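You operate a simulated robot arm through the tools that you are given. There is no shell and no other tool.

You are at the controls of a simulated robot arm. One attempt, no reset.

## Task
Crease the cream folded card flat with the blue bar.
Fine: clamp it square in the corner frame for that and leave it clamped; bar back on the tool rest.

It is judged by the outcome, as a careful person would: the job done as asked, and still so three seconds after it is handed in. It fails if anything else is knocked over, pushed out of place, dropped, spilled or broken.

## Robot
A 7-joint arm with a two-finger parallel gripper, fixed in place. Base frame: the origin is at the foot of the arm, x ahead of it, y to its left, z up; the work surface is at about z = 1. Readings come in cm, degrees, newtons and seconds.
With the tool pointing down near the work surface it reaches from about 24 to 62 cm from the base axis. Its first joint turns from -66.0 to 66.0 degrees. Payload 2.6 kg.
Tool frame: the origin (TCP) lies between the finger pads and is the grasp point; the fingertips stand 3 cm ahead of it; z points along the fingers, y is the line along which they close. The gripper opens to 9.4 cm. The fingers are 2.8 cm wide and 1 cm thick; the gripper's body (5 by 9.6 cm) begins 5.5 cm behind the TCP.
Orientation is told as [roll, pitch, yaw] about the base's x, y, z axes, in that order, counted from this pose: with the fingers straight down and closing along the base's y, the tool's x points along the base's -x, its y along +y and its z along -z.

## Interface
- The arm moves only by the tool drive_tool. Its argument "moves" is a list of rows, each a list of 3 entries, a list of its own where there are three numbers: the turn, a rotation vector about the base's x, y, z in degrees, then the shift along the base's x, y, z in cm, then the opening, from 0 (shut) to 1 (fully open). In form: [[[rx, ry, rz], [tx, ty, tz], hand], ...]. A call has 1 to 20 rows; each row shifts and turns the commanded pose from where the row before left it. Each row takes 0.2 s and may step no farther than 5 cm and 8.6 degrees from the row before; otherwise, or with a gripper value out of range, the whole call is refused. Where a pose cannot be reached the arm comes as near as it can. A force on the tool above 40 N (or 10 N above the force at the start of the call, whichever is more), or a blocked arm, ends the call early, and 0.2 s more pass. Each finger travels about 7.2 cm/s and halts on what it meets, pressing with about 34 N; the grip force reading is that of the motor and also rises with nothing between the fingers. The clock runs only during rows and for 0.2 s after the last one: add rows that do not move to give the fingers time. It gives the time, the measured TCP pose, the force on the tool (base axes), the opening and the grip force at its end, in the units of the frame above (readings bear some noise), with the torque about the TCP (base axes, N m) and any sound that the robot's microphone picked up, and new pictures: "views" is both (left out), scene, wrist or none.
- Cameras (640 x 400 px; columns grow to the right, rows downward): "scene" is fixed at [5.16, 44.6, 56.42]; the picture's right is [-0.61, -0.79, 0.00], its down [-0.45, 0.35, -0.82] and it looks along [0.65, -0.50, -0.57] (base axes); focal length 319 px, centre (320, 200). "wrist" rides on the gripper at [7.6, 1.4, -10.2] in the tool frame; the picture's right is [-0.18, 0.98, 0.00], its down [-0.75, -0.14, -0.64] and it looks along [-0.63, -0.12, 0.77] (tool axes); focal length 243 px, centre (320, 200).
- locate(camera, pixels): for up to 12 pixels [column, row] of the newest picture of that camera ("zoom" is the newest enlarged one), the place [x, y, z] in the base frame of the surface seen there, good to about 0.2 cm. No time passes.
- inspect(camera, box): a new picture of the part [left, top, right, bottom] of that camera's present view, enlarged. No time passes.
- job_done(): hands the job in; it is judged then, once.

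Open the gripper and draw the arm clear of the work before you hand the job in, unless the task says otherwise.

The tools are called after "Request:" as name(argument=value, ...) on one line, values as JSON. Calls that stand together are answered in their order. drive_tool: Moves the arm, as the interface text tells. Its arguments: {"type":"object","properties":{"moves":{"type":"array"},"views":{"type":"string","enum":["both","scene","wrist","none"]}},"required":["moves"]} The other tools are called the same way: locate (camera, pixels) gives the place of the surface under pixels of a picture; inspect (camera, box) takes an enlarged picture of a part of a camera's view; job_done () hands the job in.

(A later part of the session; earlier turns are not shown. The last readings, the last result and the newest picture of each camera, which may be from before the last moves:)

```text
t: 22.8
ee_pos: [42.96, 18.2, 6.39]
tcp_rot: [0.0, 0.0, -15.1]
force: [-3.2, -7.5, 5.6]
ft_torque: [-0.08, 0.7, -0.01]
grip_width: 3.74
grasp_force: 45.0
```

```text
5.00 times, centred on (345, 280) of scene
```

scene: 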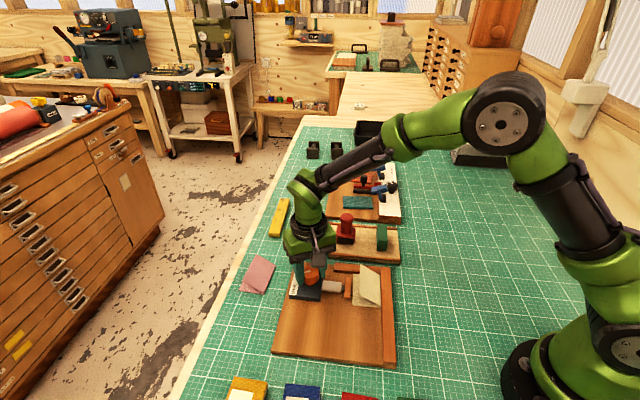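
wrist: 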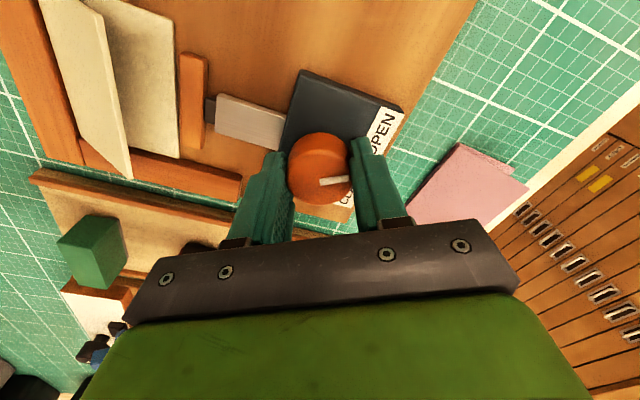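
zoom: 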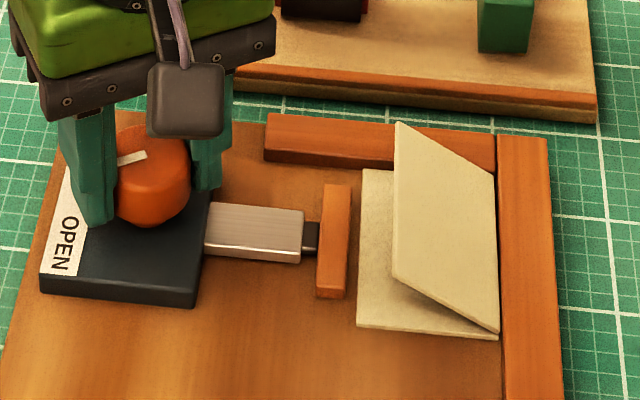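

The knob turned 30° and the jaw advanced ~0.8 cm; about 0.4 cm remains to the card. A side force of ~8 N shows I'm slightly off axis, so I shift a bit with the force and turn on 18°.

Request:
drive_tool(moves=[[[0, 0, -6], [-0.02, -0.06, 0.03], 0.3], [[0, 0, -6], [-0.02, -0.05, 0.03], 0.3], [[0, 0, -6], [0, 0, 0], 0.3], [[0, 0, 0], [0, 0, 0], 0.3]])

Request:
inspect(camera="scene", box=[285, 240, 405, 320])

```text
t: 23.8
ee_pos: [42.79, 18.03, 6.12]
tcp_rot: [0.2, -0.1, -33.0]
force: [10.0, 1.9, -10.2]
ft_torque: [-0.16, -0.73, -0.02]
grip_width: 3.76
grasp_force: 45.1
```

scene: 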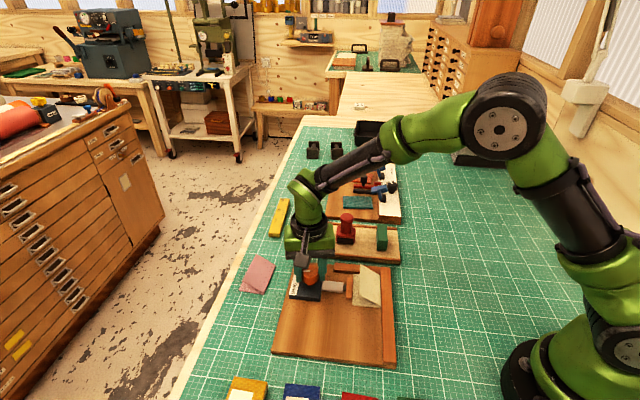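
wrist: 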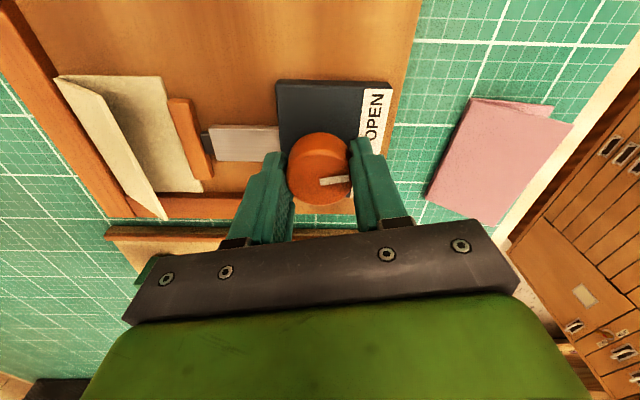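

```text
5.00 times, centred on (345, 280) of scene
```

zoom: 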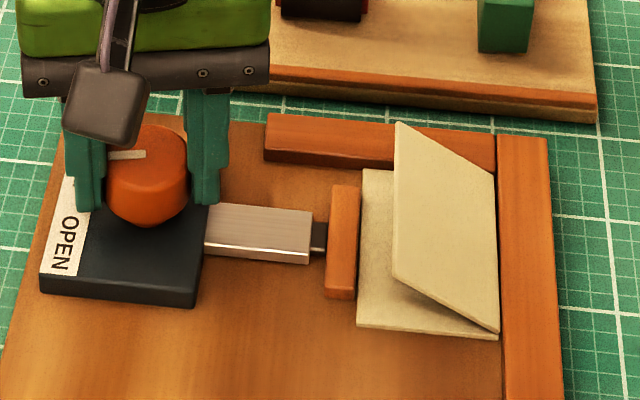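

The jaw is now nearly touching the card edge. My shift over-corrected slightly (force 10 N +x, -10 N z), so I ease back and turn another 18°.

Request:
drive_tool(moves=[[[0, 0, -6], [0.02, 0.005, -0.03], 0.3], [[0, 0, -6], [0, 0, 0], 0.3], [[0, 0, -6], [0, 0, 0], 0.3], [[0, 0, 0], [0, 0, 0], 0.3]])

Request:
inspect(camera="scene", box=[285, 240, 405, 320])

```text
t: 24.8
ee_pos: [42.87, 17.99, 6.28]
tcp_rot: [0.0, 0.1, -51.1]
force: [10.2, 2.3, -8.9]
ft_torque: [-0.23, -0.37, -0.01]
grip_width: 3.74
grasp_force: 44.7
```

scene: 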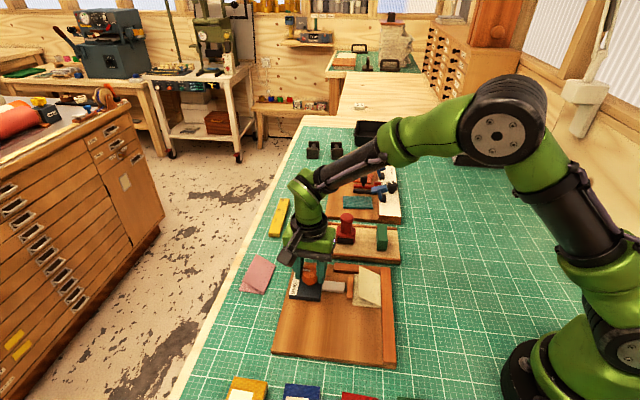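
wrist: 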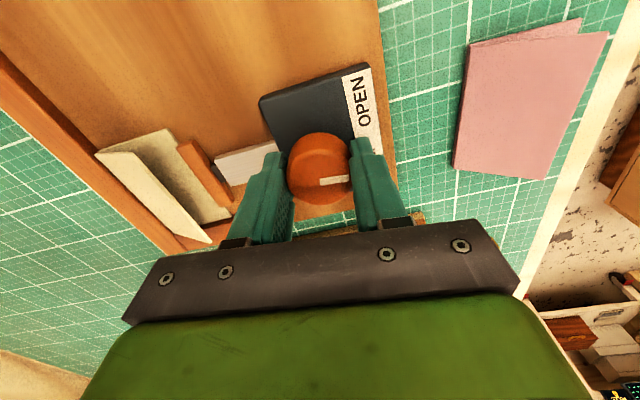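

```text
5.00 times, centred on (345, 280) of scene
```

zoom: 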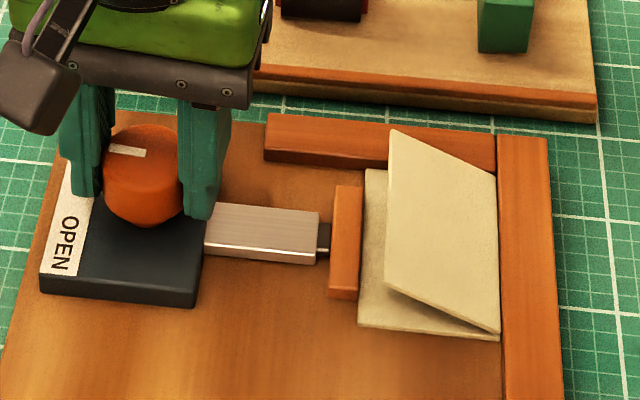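

The jaw has met the card and the spring stub is compressing; pointer at ~38°. I ease off the side force and turn on another 18° toward CLAMP.

Request:
drive_tool(moves=[[[0, 0, -6], [0.04, 0.01, -0.04], 0.3], [[0, 0, -6], [0, 0, 0], 0.3], [[0, 0, -6], [0, 0, 0], 0.3], [[0, 0, 0], [0, 0, 0], 0.3]])

Request:
inspect(camera="scene", box=[285, 240, 405, 320])

```text
t: 25.8
ee_pos: [42.81, 18.02, 6.24]
tcp_rot: [-0.1, 0.1, -69.2]
force: [-1.6, 2.8, 1.9]
ft_torque: [-0.43, -0.16, 0.0]
grip_width: 3.75
grasp_force: 45.0
```

scene: 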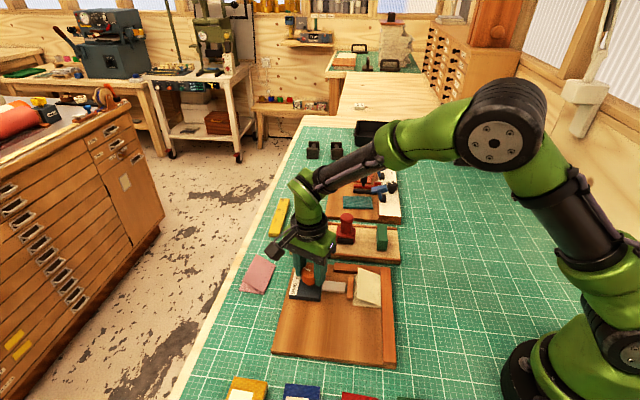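
wrist: 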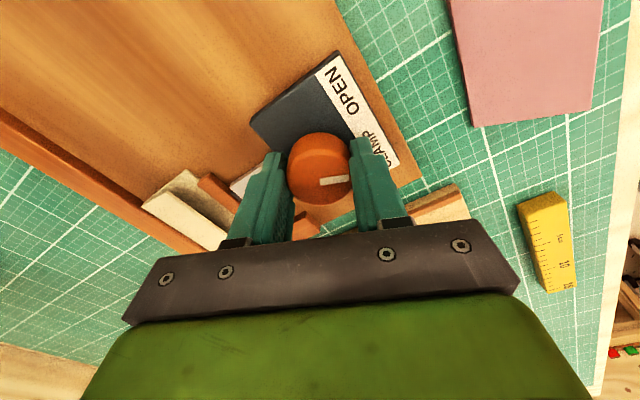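

```text
5.00 times, centred on (345, 280) of scene
```

zoom: 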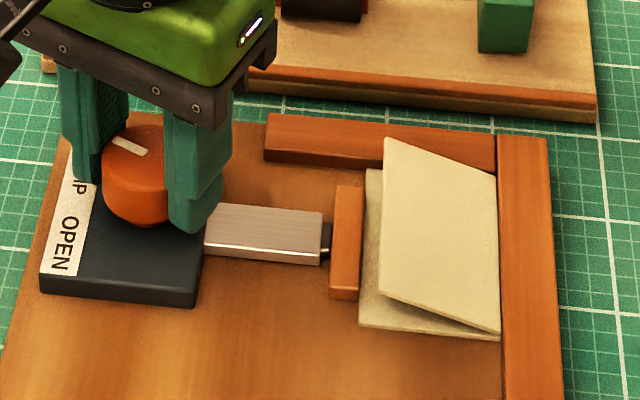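

Force is low and the pointer is at ~20°. I continue to turn toward CLAMP in small steps, watching the torque for a stop.

Request:
drive_tool(moves=[[[0, 0, -4], [0, 0, 0], 0.3], [[0, 0, -4], [0, 0, 0], 0.3], [[0, 0, -4], [0, 0, 0], 0.3], [[0, 0, 0], [0, 0, 0], 0.3]])

Request:
inspect(camera="scene", box=[285, 240, 405, 320])

```text
t: 26.8
ee_pos: [42.85, 18.18, 6.3]
tcp_rot: [0.0, 0.1, -81.1]
force: [-10.1, -2.7, 9.4]
ft_torque: [0.46, 0.43, 0.0]
grip_width: 3.74
grasp_force: 45.1
```

scene: 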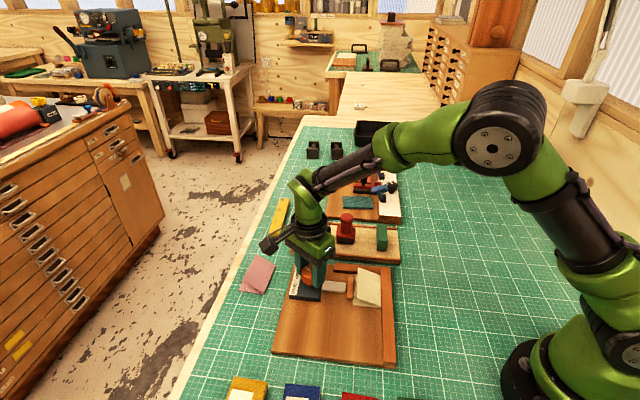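
wrist: 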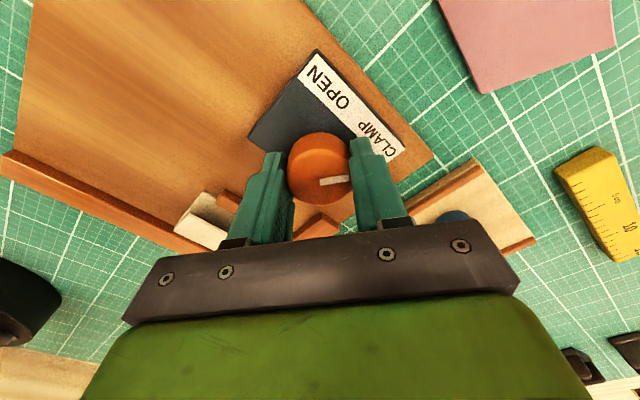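

```text
5.00 times, centred on (345, 280) of scene
```

zoom: 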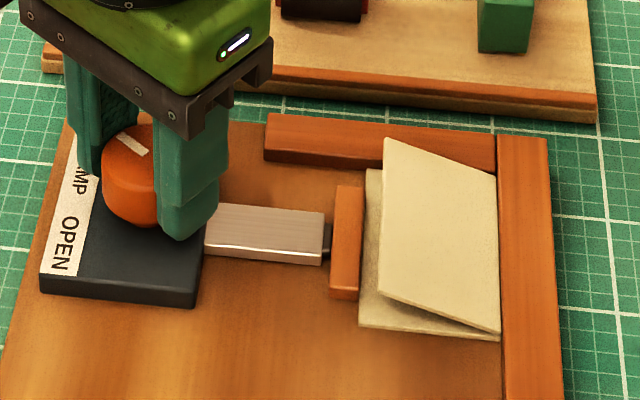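

The knob follows the gripper, pointer now near the CLAMP label (~8°). The plunger is nearly at full stroke; I relax the side force and turn a bit further to find the end stop.

Request:
drive_tool(moves=[[[0, 0, -4], [-0.02, 0, 0.02], 0.3], [[0, 0, -4], [0, 0, 0], 0.3], [[0, 0, -4], [0, 0, 0], 0.3], [[0, 0, 0], [0, 0, 0], 0.3]])

Request:
inspect(camera="scene", box=[285, 240, 405, 320])

Request:
inspect(camera="wrist", box=[220, 90, 420, 240])

```text
t: 27.8
ee_pos: [42.98, 18.08, 6.35]
tcp_rot: [0.1, 0.0, -93.0]
force: [-0.1, 8.0, -2.0]
ft_torque: [-0.47, -0.01, 0.04]
grip_width: 3.76
grasp_force: 44.6
```

scene: 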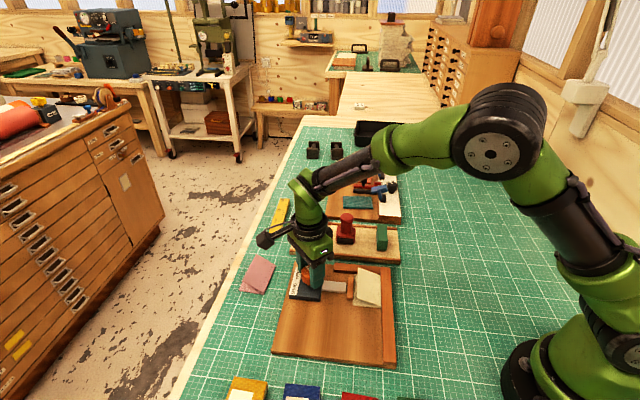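
wrist: 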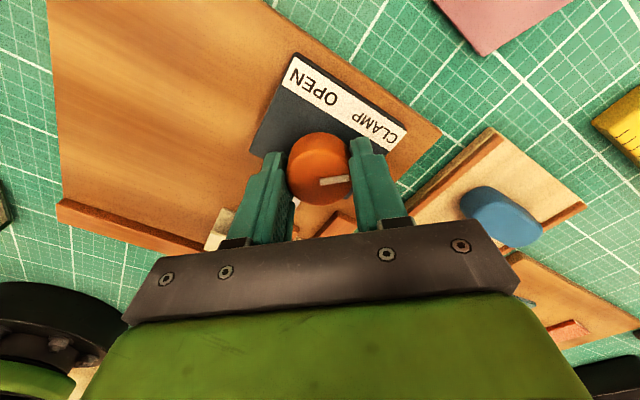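

```text
5.00 times, centred on (345, 280) of scene
```

zoom: 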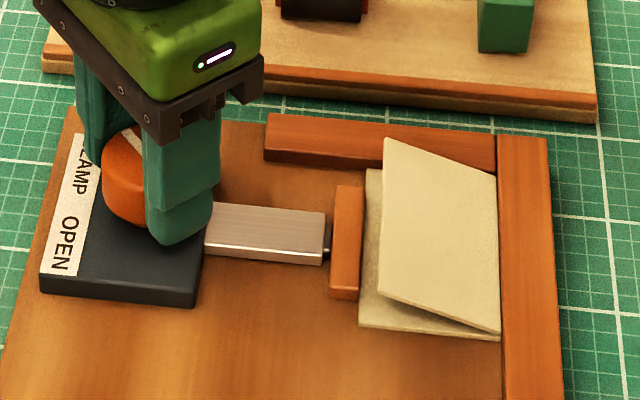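

```text
2.67 times, centred on (320, 165) of wrist
```

zoom: 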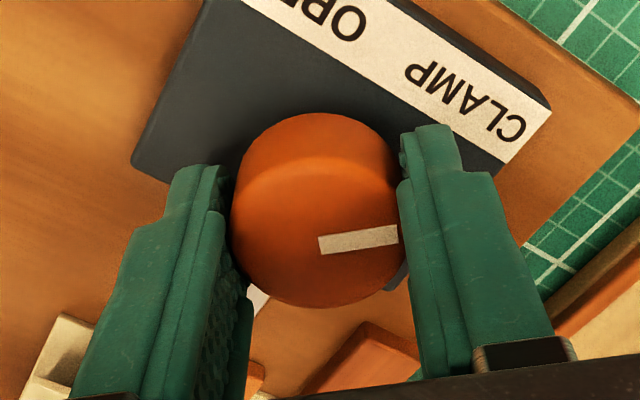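

Stroke has practically reached its maximum (spring stub fully in), pointer at about -3°. I try 6° more to feel for the stop.

Request:
drive_tool(moves=[[[0, 0, -3], [0, 0.02, 0], 0.3], [[0, 0, -3], [0, 0.01, 0], 0.3], [[0, 0, 0], [0, 0, 0], 0.3], [[0, 0, 0], [0, 0, 0], 0.3]])

Request:
inspect(camera="wrist", box=[220, 90, 420, 240])

Request:
inspect(camera="scene", box=[285, 240, 405, 320])

```text
t: 28.8
ee_pos: [42.83, 17.94, 6.35]
tcp_rot: [0.0, 0.0, -99.1]
force: [-4.7, 1.8, 5.3]
ft_torque: [0.77, 0.14, -0.01]
grip_width: 3.74
grasp_force: 44.6
```

scene: 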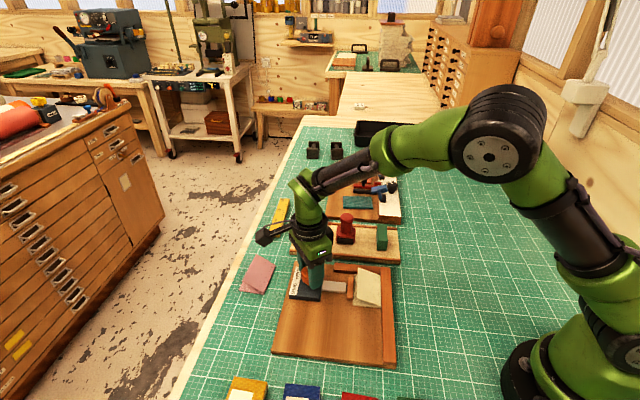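
wrist: 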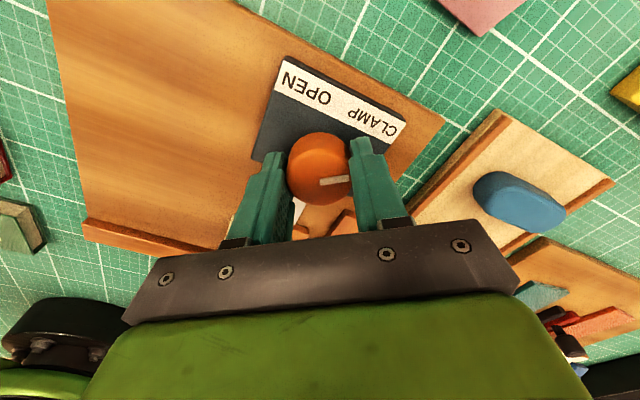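

```text
2.67 times, centred on (320, 165) of wrist
```

zoom: 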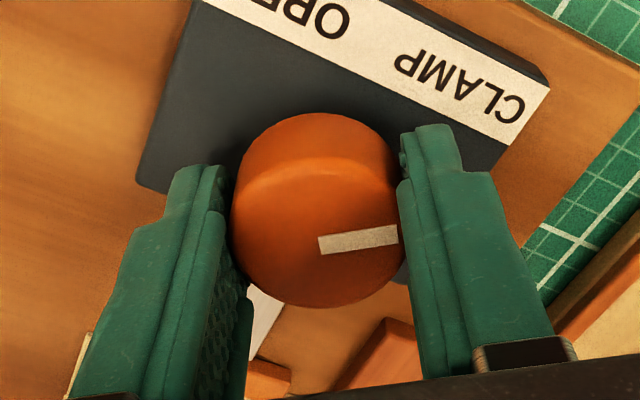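

```text
5.00 times, centred on (345, 280) of scene
```

zoom: 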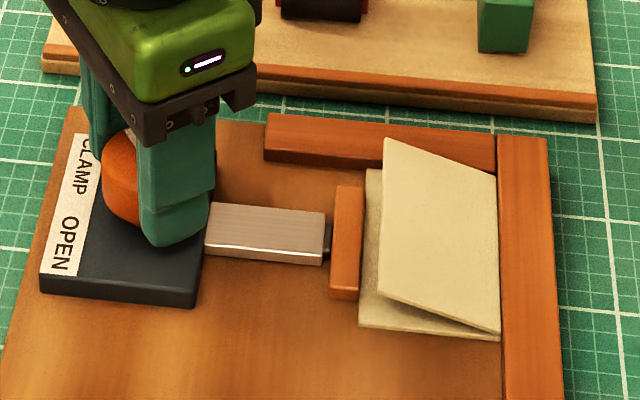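

The knob sits at the CLAMP end with no resisting torque and the jaw held on the card. I release, lift off and check that it stays.

Request:
drive_tool(moves=[[[0, 0, 0], [0, 0, 0], 0.5], [[0, 0, 0], [0, 0, 0], 0.7], [[0, 0, 0], [0, 0, 0], 0.7], [[0, 0, 0], [0, 0, 2], 0.7], [[0, 0, 0], [0, 0, 4], 0.7], [[0, 0, 0], [0, 0, 4], 0.7], [[0, 0, 0], [0, 0, 4], 0.7], [[0, 0, 0], [0, 0, 0], 0.7]])

Request:
inspect(camera="scene", box=[285, 240, 405, 320])

Request:
inspect(camera="wrist", box=[140, 40, 420, 220])

```text
t: 30.6
ee_pos: [42.75, 18.01, 20.18]
tcp_rot: [0.0, 0.0, -98.9]
force: [-0.7, -0.6, 1.1]
ft_torque: [-0.01, 0.0, 0.02]
grip_width: 6.57
grasp_force: 0.0
```

scene: 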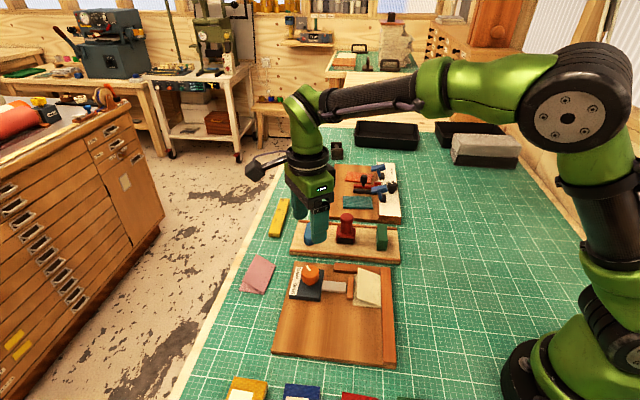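
wrist: 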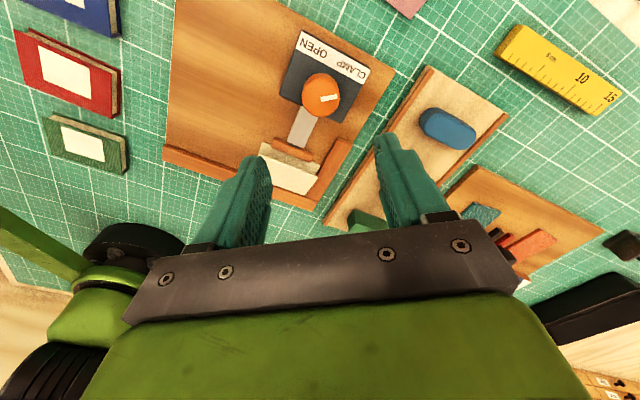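

```text
5.00 times, centred on (345, 280) of scene
```

zoom: 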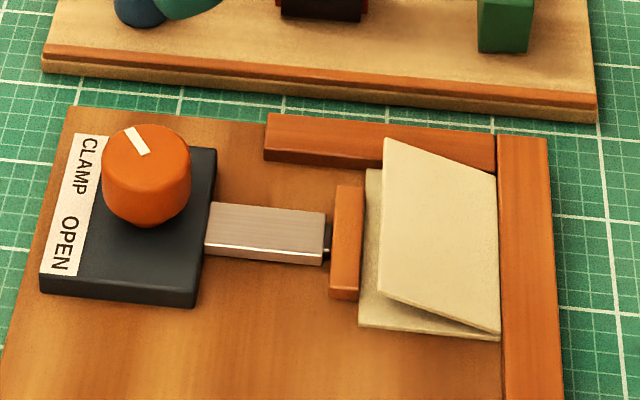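

```text
2.22 times, centred on (280, 130) of wrist
```

zoom: 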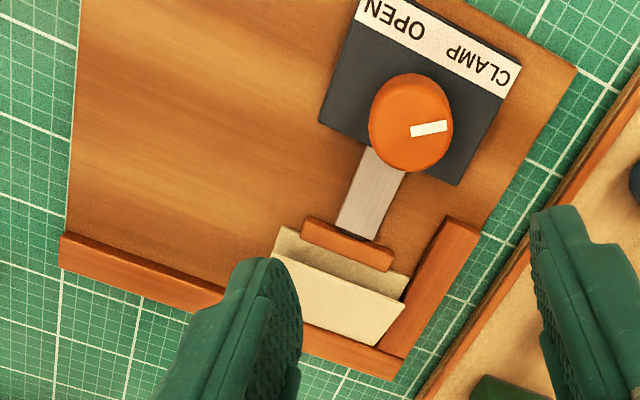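

The clamp holds: pointer stays at CLAMP and the jaw is on the card. Next I move above the blue bar (≈55.7, 8.7), turning yaw back to about -44°.

Request:
drive_tool(moves=[[[0, 0, 7.8], [1.84, -1.33, 0], 0.5], [[0, 0, 7.8], [1.84, -1.33, 0], 0.5], [[0, 0, 7.8], [1.84, -1.33, 0], 0.5], [[0, 0, 7.8], [1.84, -1.33, 0], 0.5], [[0, 0, 7.8], [1.84, -1.33, -1], 0.5], [[0, 0, 7.8], [1.84, -1.33, -1], 0.5], [[0, 0, 7.8], [1.84, -1.32, -1], 0.5], [[0, 0, 0], [0, 0, 0], 0.5], [[0, 0, 0], [0, 0, 0], 0.5]])

Request:
inspect(camera="wrist", box=[200, 40, 440, 220])

Request:
inspect(camera="scene", box=[335, 255, 415, 325])

```text
t: 32.6
ee_pos: [55.83, 8.87, 17.23]
tcp_rot: [0.0, 0.0, -44.5]
force: [-0.2, 0.5, -0.8]
ft_torque: [0.0, -0.03, -0.03]
grip_width: 4.69
grasp_force: 0.0
```

scene: 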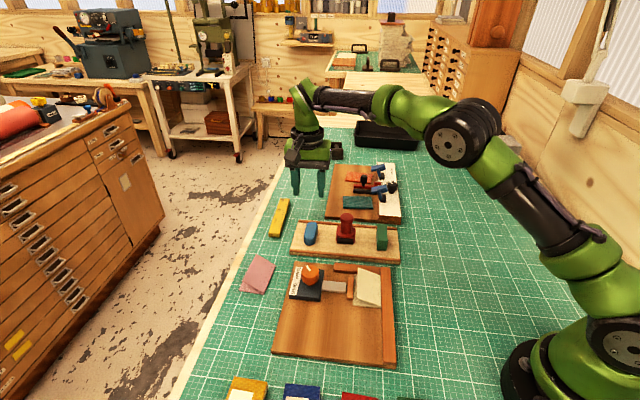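
wrist: 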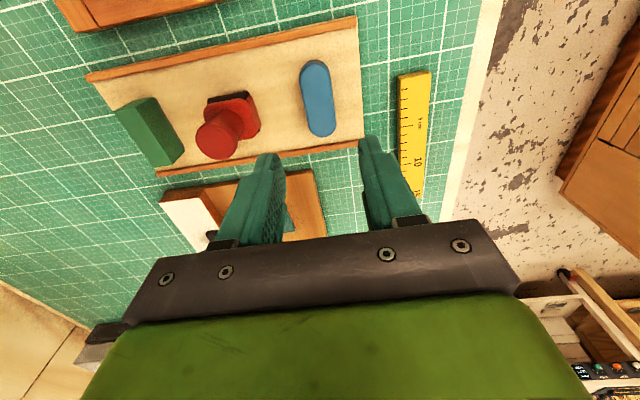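

```text
2.22 times, centred on (320, 130) of wrist
```

zoom: 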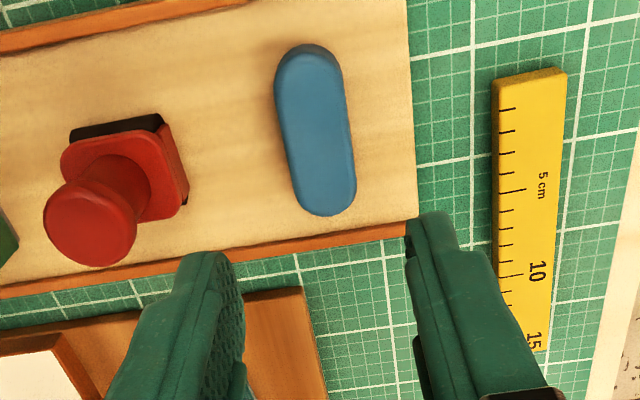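

```text
5.71 times, centred on (375, 290) of scene
```

zoom: 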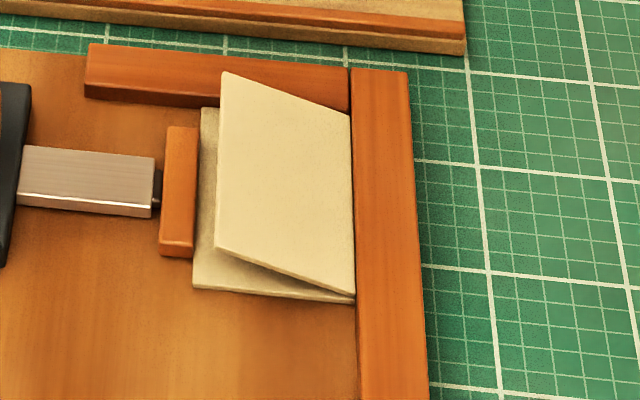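

The card is flush in the corner. I measure the bar's ends and sides in the wrist view to get its centre, axis and width.

Request:
locate(camera="wrist", pixels=[[314, 64], [321, 133], [304, 110], [329, 106], [309, 120], [331, 120], [317, 100], [318, 115], [300, 75], [328, 72], [316, 85], [345, 120]])

Request:
inspect(camera="wrist", box=[270, 50, 366, 150])

```text
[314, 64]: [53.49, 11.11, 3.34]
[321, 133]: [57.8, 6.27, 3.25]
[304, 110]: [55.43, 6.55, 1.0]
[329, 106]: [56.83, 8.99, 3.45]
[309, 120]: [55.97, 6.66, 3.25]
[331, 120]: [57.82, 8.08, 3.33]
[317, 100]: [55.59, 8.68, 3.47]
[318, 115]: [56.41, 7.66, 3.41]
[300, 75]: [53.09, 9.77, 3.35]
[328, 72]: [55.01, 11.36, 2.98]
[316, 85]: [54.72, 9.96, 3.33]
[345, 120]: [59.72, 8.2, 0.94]
```

```text
4.00 times, centred on (318, 100) of wrist
```

zoom: 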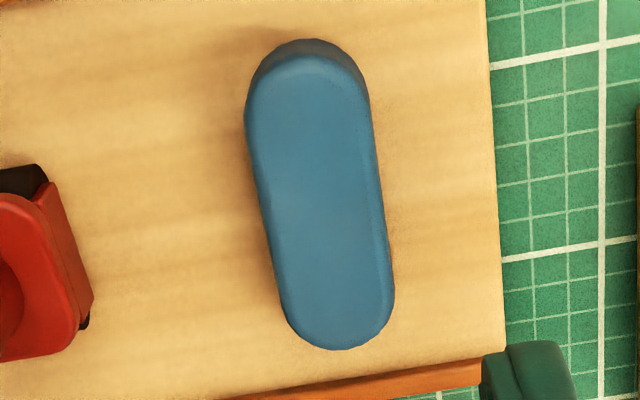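

I take finer points on the bar outline from this enlargement.

Request:
locate(camera="zoom", pixels=[[303, 62], [338, 344], [258, 150], [275, 250], [368, 140], [385, 250], [320, 200], [330, 300], [310, 100], [200, 200], [430, 200], [90, 290]])

```text
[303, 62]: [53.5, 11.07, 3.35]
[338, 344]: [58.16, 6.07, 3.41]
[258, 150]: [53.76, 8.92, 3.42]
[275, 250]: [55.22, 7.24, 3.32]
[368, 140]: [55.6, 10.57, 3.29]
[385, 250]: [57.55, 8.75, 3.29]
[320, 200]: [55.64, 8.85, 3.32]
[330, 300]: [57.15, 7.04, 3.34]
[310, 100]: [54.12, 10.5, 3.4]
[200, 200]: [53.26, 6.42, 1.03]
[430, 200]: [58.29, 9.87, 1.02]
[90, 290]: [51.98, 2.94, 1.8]
```

The bar is centred at (55.83, 8.57), axis ≈ -46°, 2.6 cm wide, ~7 cm long, top at z 3.4. I align over it and descend to TCP z≈4.9, leaving ~0.9 cm of bar protruding below the fingertips.

Request:
drive_tool(moves=[[[0, 0, -1.6], [0.1, -0.165, -3], 0.5], [[0, 0, 0], [0, 0, -4], 0.5], [[0, 0, 0], [0, 0, -3], 0.5], [[0, 0, 0], [0, 0, -1.5], 0.5], [[0, 0, 0], [0, 0, -0.83], 0.5], [[0, 0, 0], [0, 0, 0], 0.5]])

Request:
inspect(camera="scene", box=[270, 190, 390, 270])

Request:
inspect(camera="wrist", box=[220, 90, 420, 240])

```text
t: 34.0
ee_pos: [55.78, 8.73, 4.95]
tcp_rot: [0.0, 0.0, -45.9]
force: [-0.7, -0.1, -0.1]
ft_torque: [-0.02, 0.03, 0.02]
grip_width: 4.71
grasp_force: 0.1
```

scene: 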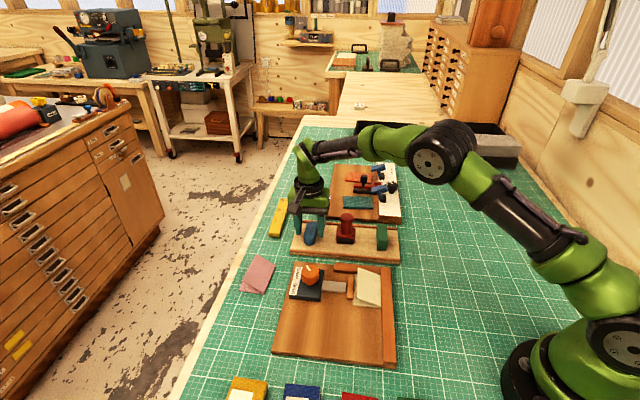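
wrist: 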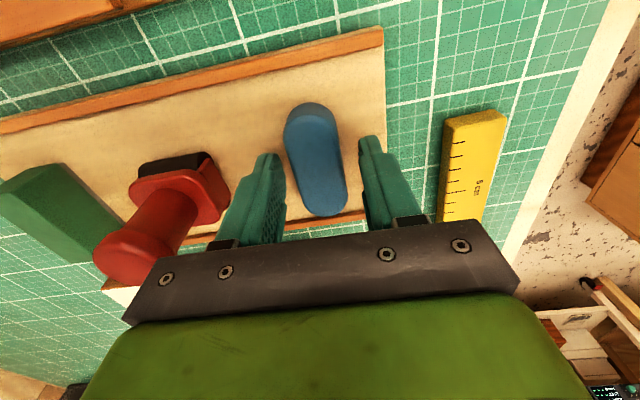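

```text
5.00 times, centred on (330, 230) of scene
```

zoom: 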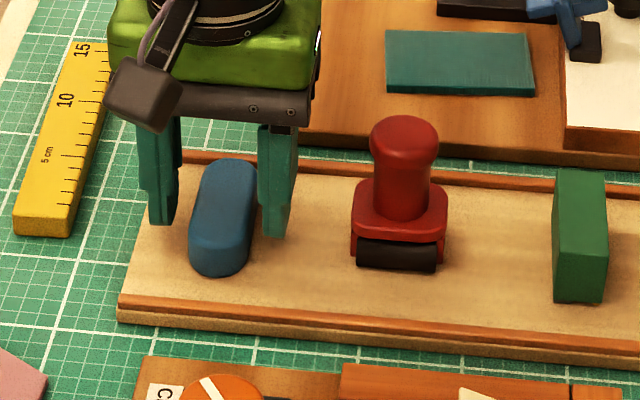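

```text
2.67 times, centred on (320, 165) of wrist
```

zoom: 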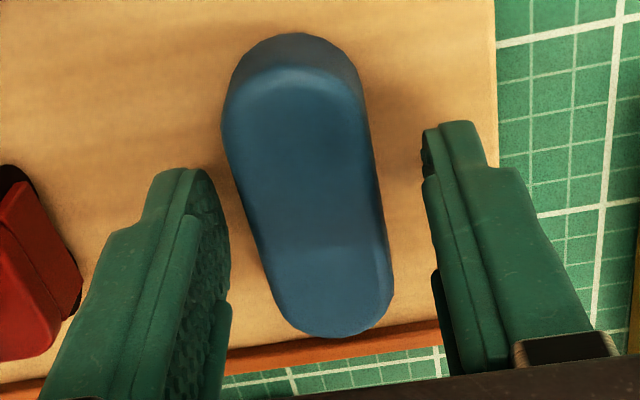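

The fingers are aligned with the bar and centred on it. I close on the bar.

Request:
drive_tool(moves=[[[0, 0, 0], [0, 0, 0], 0.4], [[0, 0, 0], [0, 0, 0], 0.3], [[0, 0, 0], [0, 0, 0], 0.2], [[0, 0, 0], [0, 0, 0], 0.15], [[0, 0, 0], [0, 0, 0], 0.15]], views="wrist")

```text
t: 35.2
ee_pos: [55.8, 8.9, 5.06]
tcp_rot: [0.1, 0.0, -45.9]
force: [0.4, 0.2, 0.2]
ft_torque: [-0.04, 0.0, 0.02]
grip_width: 2.87
grasp_force: 33.5
```

wrist: 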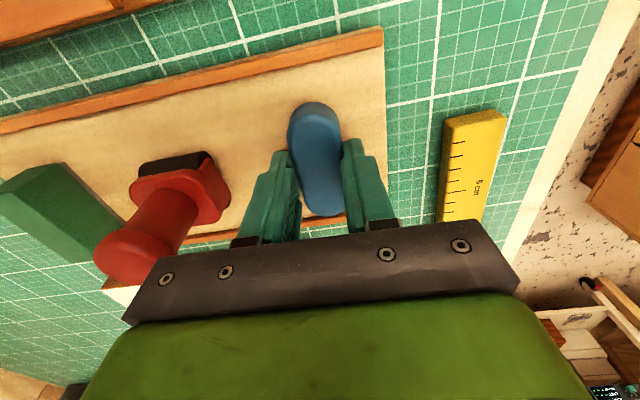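

The bar is gripped (2.87 cm, 33.5 N). I lift it 8 cm and check it comes along level.

Request:
drive_tool(moves=[[[0, 0, 0], [0, 0, 0.5], 0.12], [[0, 0, 0], [0, 0, 1.5], 0.12], [[0, 0, 0], [0, 0, 3], 0.12], [[0, 0, 0], [0, 0, 3], 0.12], [[0, 0, 0], [0, 0, 0], 0.12]])

Request:
inspect(camera="scene", box=[270, 170, 390, 260])

Request:
inspect(camera="wrist", box=[220, 90, 420, 240])

```text
t: 36.4
ee_pos: [55.65, 8.62, 13.11]
tcp_rot: [0.0, 0.0, -45.9]
force: [0.3, -1.1, -0.9]
ft_torque: [-0.02, 0.03, 0.03]
grip_width: 2.88
grasp_force: 34.5
```

scene: 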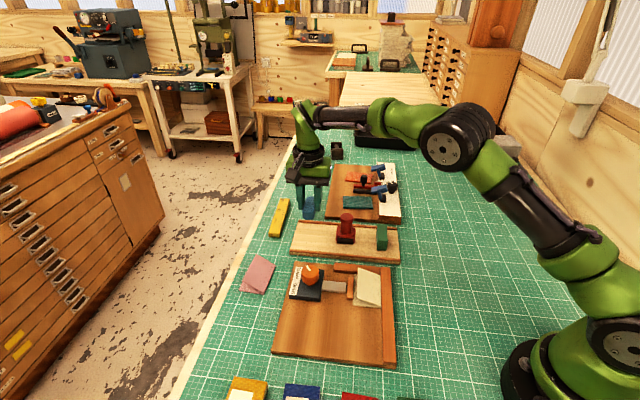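
wrist: 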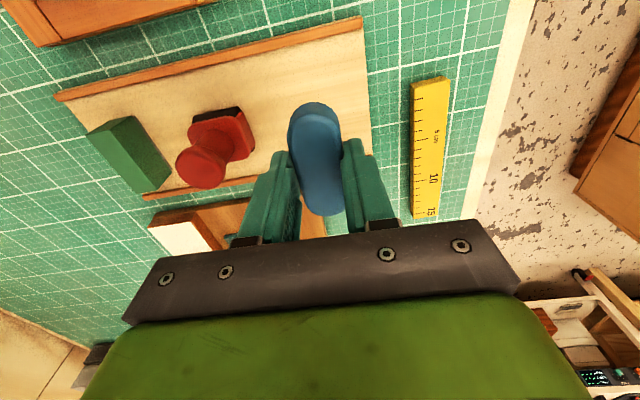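

```text
4.44 times, centred on (330, 215) of scene
```

zoom: 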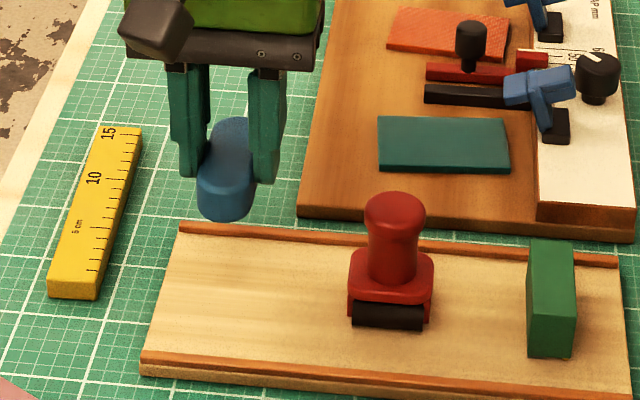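

```text
2.67 times, centred on (320, 165) of wrist
```

zoom: 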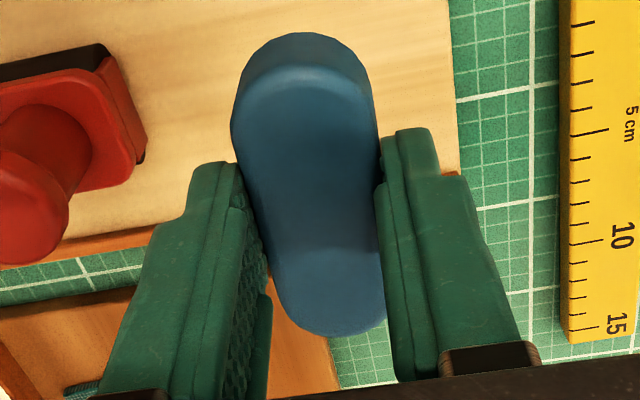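

The bar is held level with its lower part free below the fingertips. I carry it over the card (u≈18.3, v≈29.6), aligning it with the fold direction (-44.4°), staying above everything.

Request:
drive_tool(moves=[[[0, 0, 0.8], [-3.67, -0.04, 1], 0.12], [[0, 0, 0.8], [-3.67, -0.04, 0], 0.12], [[0, 0, 0], [-3.67, -0.04, 0], 0.12], [[0, 0, 0], [-3.67, -0.04, 0], 0.12], [[0, 0, 0], [-3.67, -0.04, 0], 0.12], [[0, 0, 0], [-3.67, -0.04, -1], 0.12], [[0, 0, 0], [0, 0, -2], 0.12], [[0, 0, 0], [0, 0, 0], 0.12], [[0, 0, 0], [0, 0, 0], 0.12]])

Request:
inspect(camera="wrist", box=[180, 80, 440, 240])

Request:
inspect(camera="scene", box=[310, 220, 430, 310])

```text
t: 38.4
ee_pos: [33.76, 8.46, 10.92]
tcp_rot: [-0.1, 0.0, -44.5]
force: [-0.6, 0.0, -1.1]
ft_torque: [0.01, 0.0, -0.01]
grip_width: 2.9
grasp_force: 34.1
```

scene: 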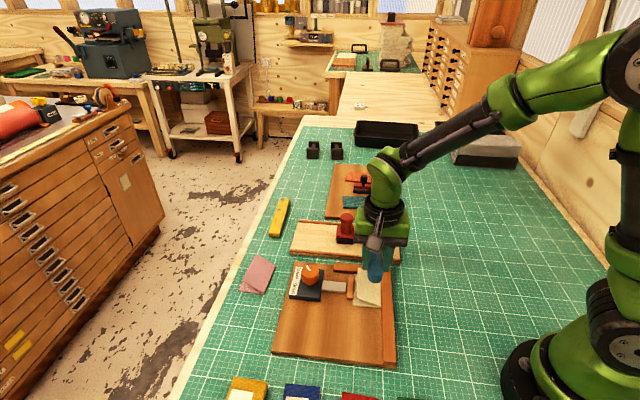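
wrist: 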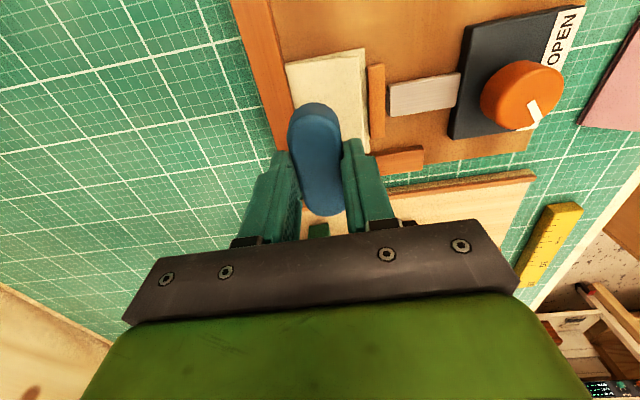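

```text
2.46 times, centred on (310, 160) of wrist
```

zoom: 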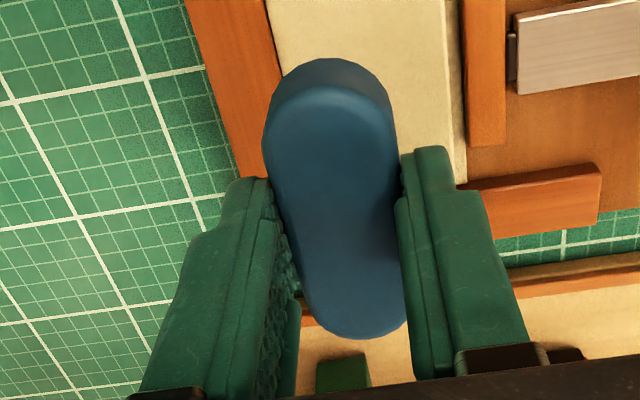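

```text
4.44 times, centred on (370, 265) of scene
```

zoom: 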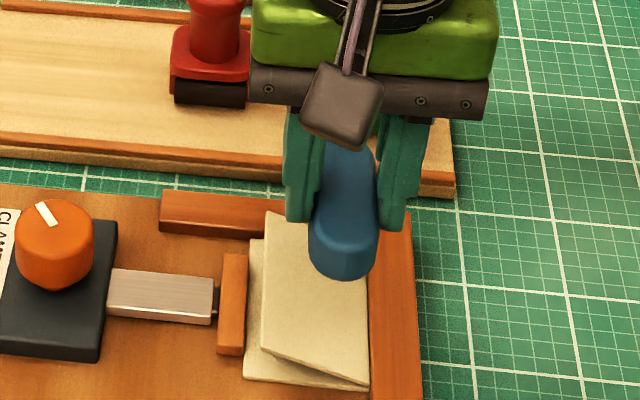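

The bar is over the card, parallel to the fold, just inside the long fence. I move back to the near end (u≈14.8) and lower toward the raised leaf.

Request:
drive_tool(moves=[[[0, 0, 0], [-1.25, 1.225, 0], 0.12], [[0, 0, 0], [-1.25, 1.225, 0], 0.12], [[0, 0, 0], [0, 0, -1.2], 0.12], [[0, 0, 0], [0, 0, -1.2], 0.12], [[0, 0, 0], [0, 0, -0.6], 0.12], [[0, 0, 0], [0, 0, 0], 0.12]])

Request:
inspect(camera="scene", box=[310, 230, 430, 330])

Request:
inspect(camera="wrist", box=[180, 60, 440, 240])

```text
t: 39.8
ee_pos: [31.3, 10.73, 8.0]
tcp_rot: [0.1, 0.1, -44.3]
force: [-0.4, -0.3, -0.7]
ft_torque: [0.0, -0.02, 0.01]
grip_width: 2.92
grasp_force: 33.6
```

scene: 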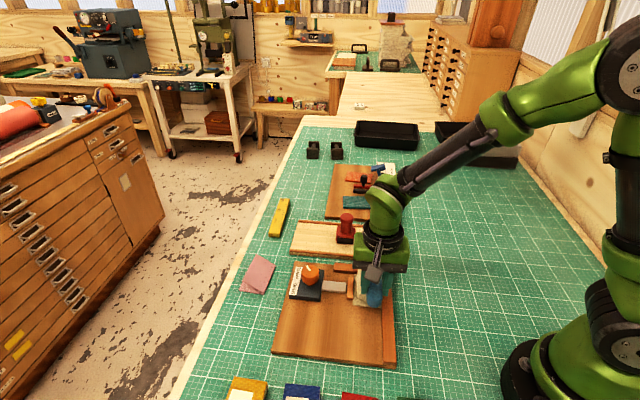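
wrist: 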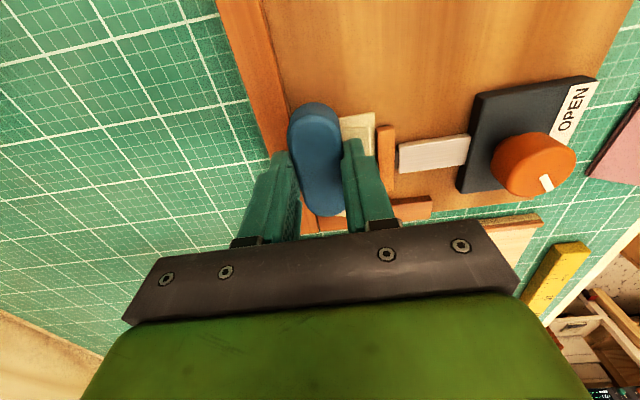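

```text
4.00 times, centred on (370, 280) of scene
```

zoom: 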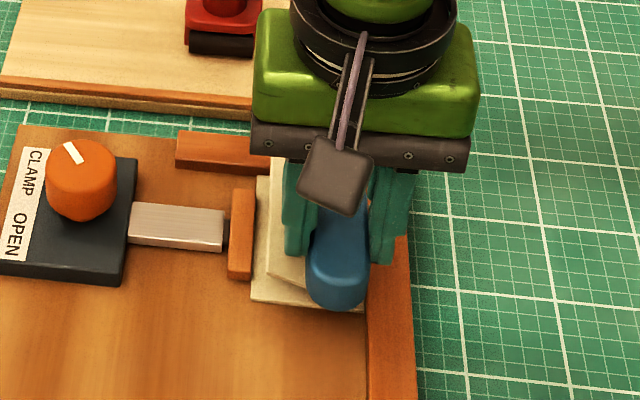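

```text
2.22 times, centred on (310, 150) of wrist
```

zoom: 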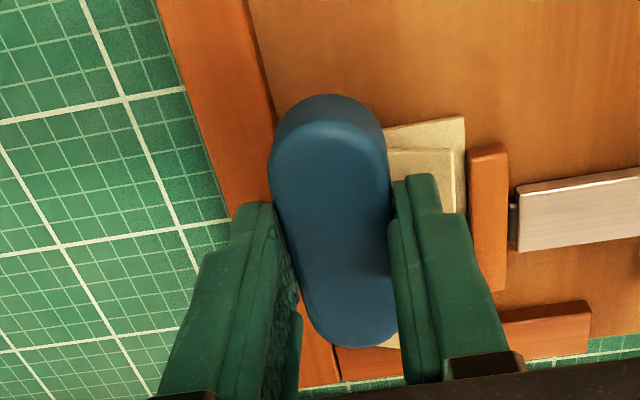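

The bar is right beside the long fence, above the near half of the fold. I lower slowly onto the leaf, watching the force.

Request:
drive_tool(moves=[[[0, 0, 0], [0, 0, -0.3], 0.12], [[0, 0, 0], [0, 0, -0.3], 0.12], [[0, 0, 0], [0, 0, -0.3], 0.12], [[0, 0, 0], [0, 0, -0.3], 0.12], [[0, 0, 0], [0, 0, -0.3], 0.12], [[0, 0, 0], [0, 0, 0], 0.12]])

Request:
inspect(camera="wrist", box=[180, 60, 440, 240])

Request:
inspect(camera="scene", box=[330, 260, 410, 320])

```text
t: 41.2
ee_pos: [31.35, 10.84, 6.46]
tcp_rot: [0.0, 0.0, -44.4]
force: [0.3, 0.5, -0.9]
ft_torque: [-0.03, 0.01, 0.05]
grip_width: 2.89
grasp_force: 33.7
```

scene: 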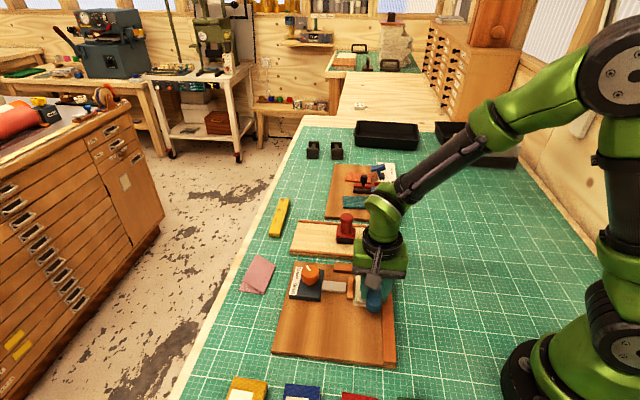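
wrist: 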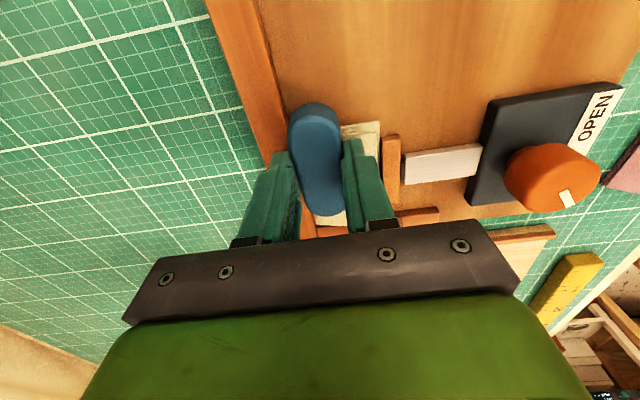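

```text
2.22 times, centred on (310, 150) of wrist
```

zoom: 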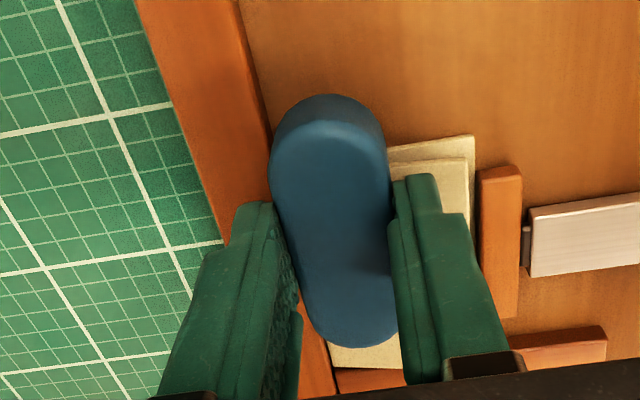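

```text
6.67 times, centred on (370, 290) of scene
```

zoom: 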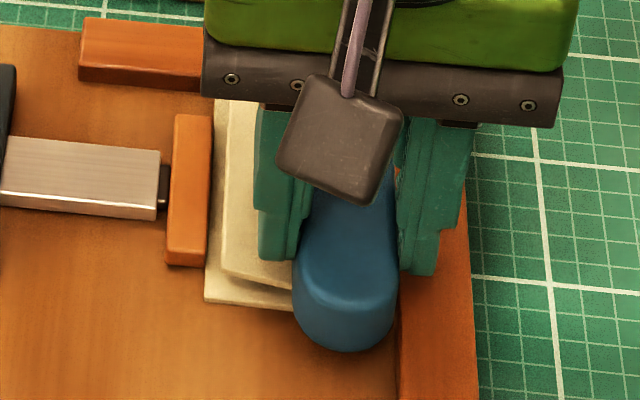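

The leaf is being pressed down and the bar bottom is at about z 2.5. I continue in finer steps to feel for the stack.

Request:
drive_tool(moves=[[[0, 0, 0], [0, 0, -0.15], 0.12], [[0, 0, 0], [0, 0, -0.15], 0.12], [[0, 0, 0], [0, 0, -0.1], 0.12], [[0, 0, 0], [0, 0, 0], 0.12]], views="none")

Request:
drive_tool(moves=[[[0, 0, 0], [0, 0, -0.1], 0.12], [[0, 0, 0], [0, 0, -0.05], 0.12], [[0, 0, 0], [0, 0, 0], 0.12]], views="wrist")

Request:
inspect(camera="scene", box=[330, 260, 410, 320])

```text
t: 42.2
ee_pos: [31.24, 10.83, 6.03]
tcp_rot: [0.1, 0.1, -44.3]
force: [-0.4, 0.4, -0.6]
ft_torque: [0.03, 0.0, 0.03]
grip_width: 2.88
grasp_force: 33.9
```

```text
t: 43.0
ee_pos: [31.26, 10.86, 5.89]
tcp_rot: [-0.1, 0.0, -44.5]
force: [0.0, 0.0, -1.5]
ft_torque: [0.02, -0.05, 0.02]
grip_width: 2.89
grasp_force: 34.0
```

wrist: 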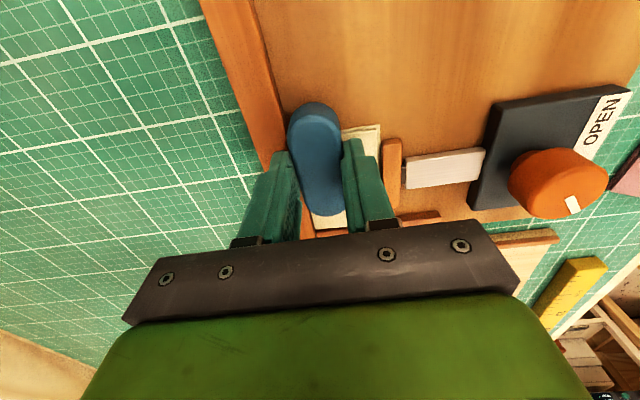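

```text
6.67 times, centred on (370, 290) of scene
```

zoom: 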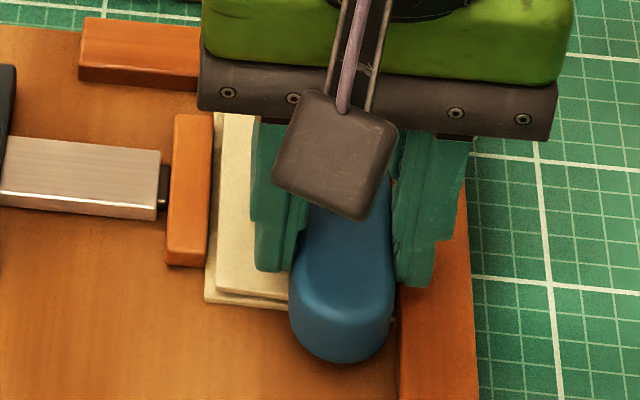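

Bar bottom is at ~1.97 with no hard contact, so it is beside the fence and not on top of it; the leaf is almost flat. I press on in 0.05 cm steps until force builds.

Request:
drive_tool(moves=[[[0, 0, 0], [0, 0, -0.05], 0.12], [[0, 0, 0], [0, 0, -0.05], 0.12], [[0, 0, 0], [0, 0, 0], 0.12]], views="none")

Request:
drive_tool(moves=[[[0, 0, 0], [0, 0, -0.05], 0.12], [[0, 0, 0], [0, 0, 0], 0.12]], views="none")

Request:
drive_tool(moves=[[[0, 0, 0], [0, 0, -0.05], 0.12], [[0, 0, 0], [0, 0, 0], 0.12]], views="none")

```text
t: 43.8
ee_pos: [31.23, 10.72, 5.9]
tcp_rot: [0.0, 0.0, -44.4]
force: [0.1, 0.3, 0.1]
ft_torque: [0.01, -0.01, 0.01]
grip_width: 2.88
grasp_force: 33.6
```

```text
t: 44.4
ee_pos: [31.39, 10.71, 5.79]
tcp_rot: [0.0, -0.1, -44.3]
force: [0.3, -0.5, 0.1]
ft_torque: [-0.01, 0.0, -0.01]
grip_width: 2.91
grasp_force: 34.0
```

```text
t: 45.0
ee_pos: [31.39, 10.74, 5.77]
tcp_rot: [0.0, -0.1, -44.4]
force: [0.3, -0.3, 2.1]
ft_torque: [-0.01, -0.02, -0.02]
grip_width: 2.89
grasp_force: 33.8
```

Contact is starting at commanded TCP 5.65 (2 N), i.e. bar bottom ≈1.77, on the flat card stack. I press further in small steps.

Request:
drive_tool(moves=[[[0, 0, 0], [0, 0, -0.05], 0.12], [[0, 0, 0], [0, 0, 0], 0.12]], views="none")

Request:
drive_tool(moves=[[[0, 0, 0], [0, 0, -0.05], 0.12], [[0, 0, 0], [0, 0, 0], 0.12]], views="wrist")

Request:
inspect(camera="scene", box=[330, 260, 410, 320])

```text
t: 45.6
ee_pos: [31.38, 10.78, 5.72]
tcp_rot: [0.1, 0.0, -44.3]
force: [-2.7, 1.0, 11.0]
ft_torque: [-0.14, 0.03, -0.02]
grip_width: 2.87
grasp_force: 33.8
```

```text
t: 46.2
ee_pos: [31.4, 10.82, 5.75]
tcp_rot: [0.2, -0.1, -44.4]
force: [-2.3, 1.3, 21.3]
ft_torque: [-0.25, -0.02, -0.06]
grip_width: 2.88
grasp_force: 34.5
```

wrist: 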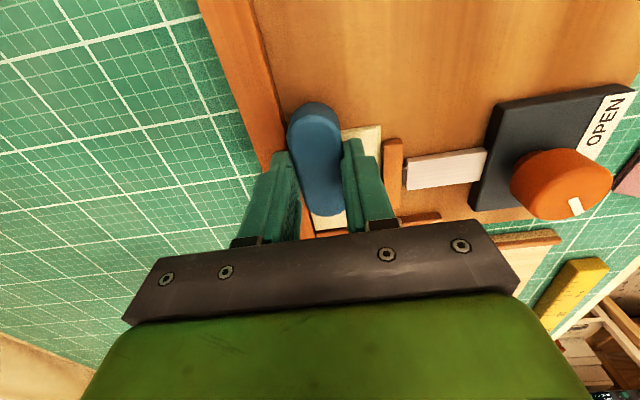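

```text
6.67 times, centred on (370, 290) of scene
```

zoom: 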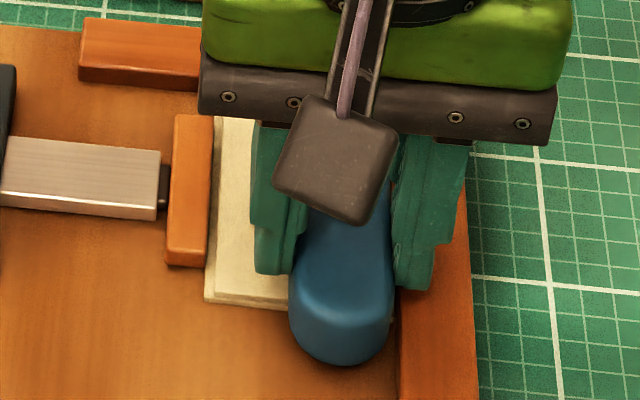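

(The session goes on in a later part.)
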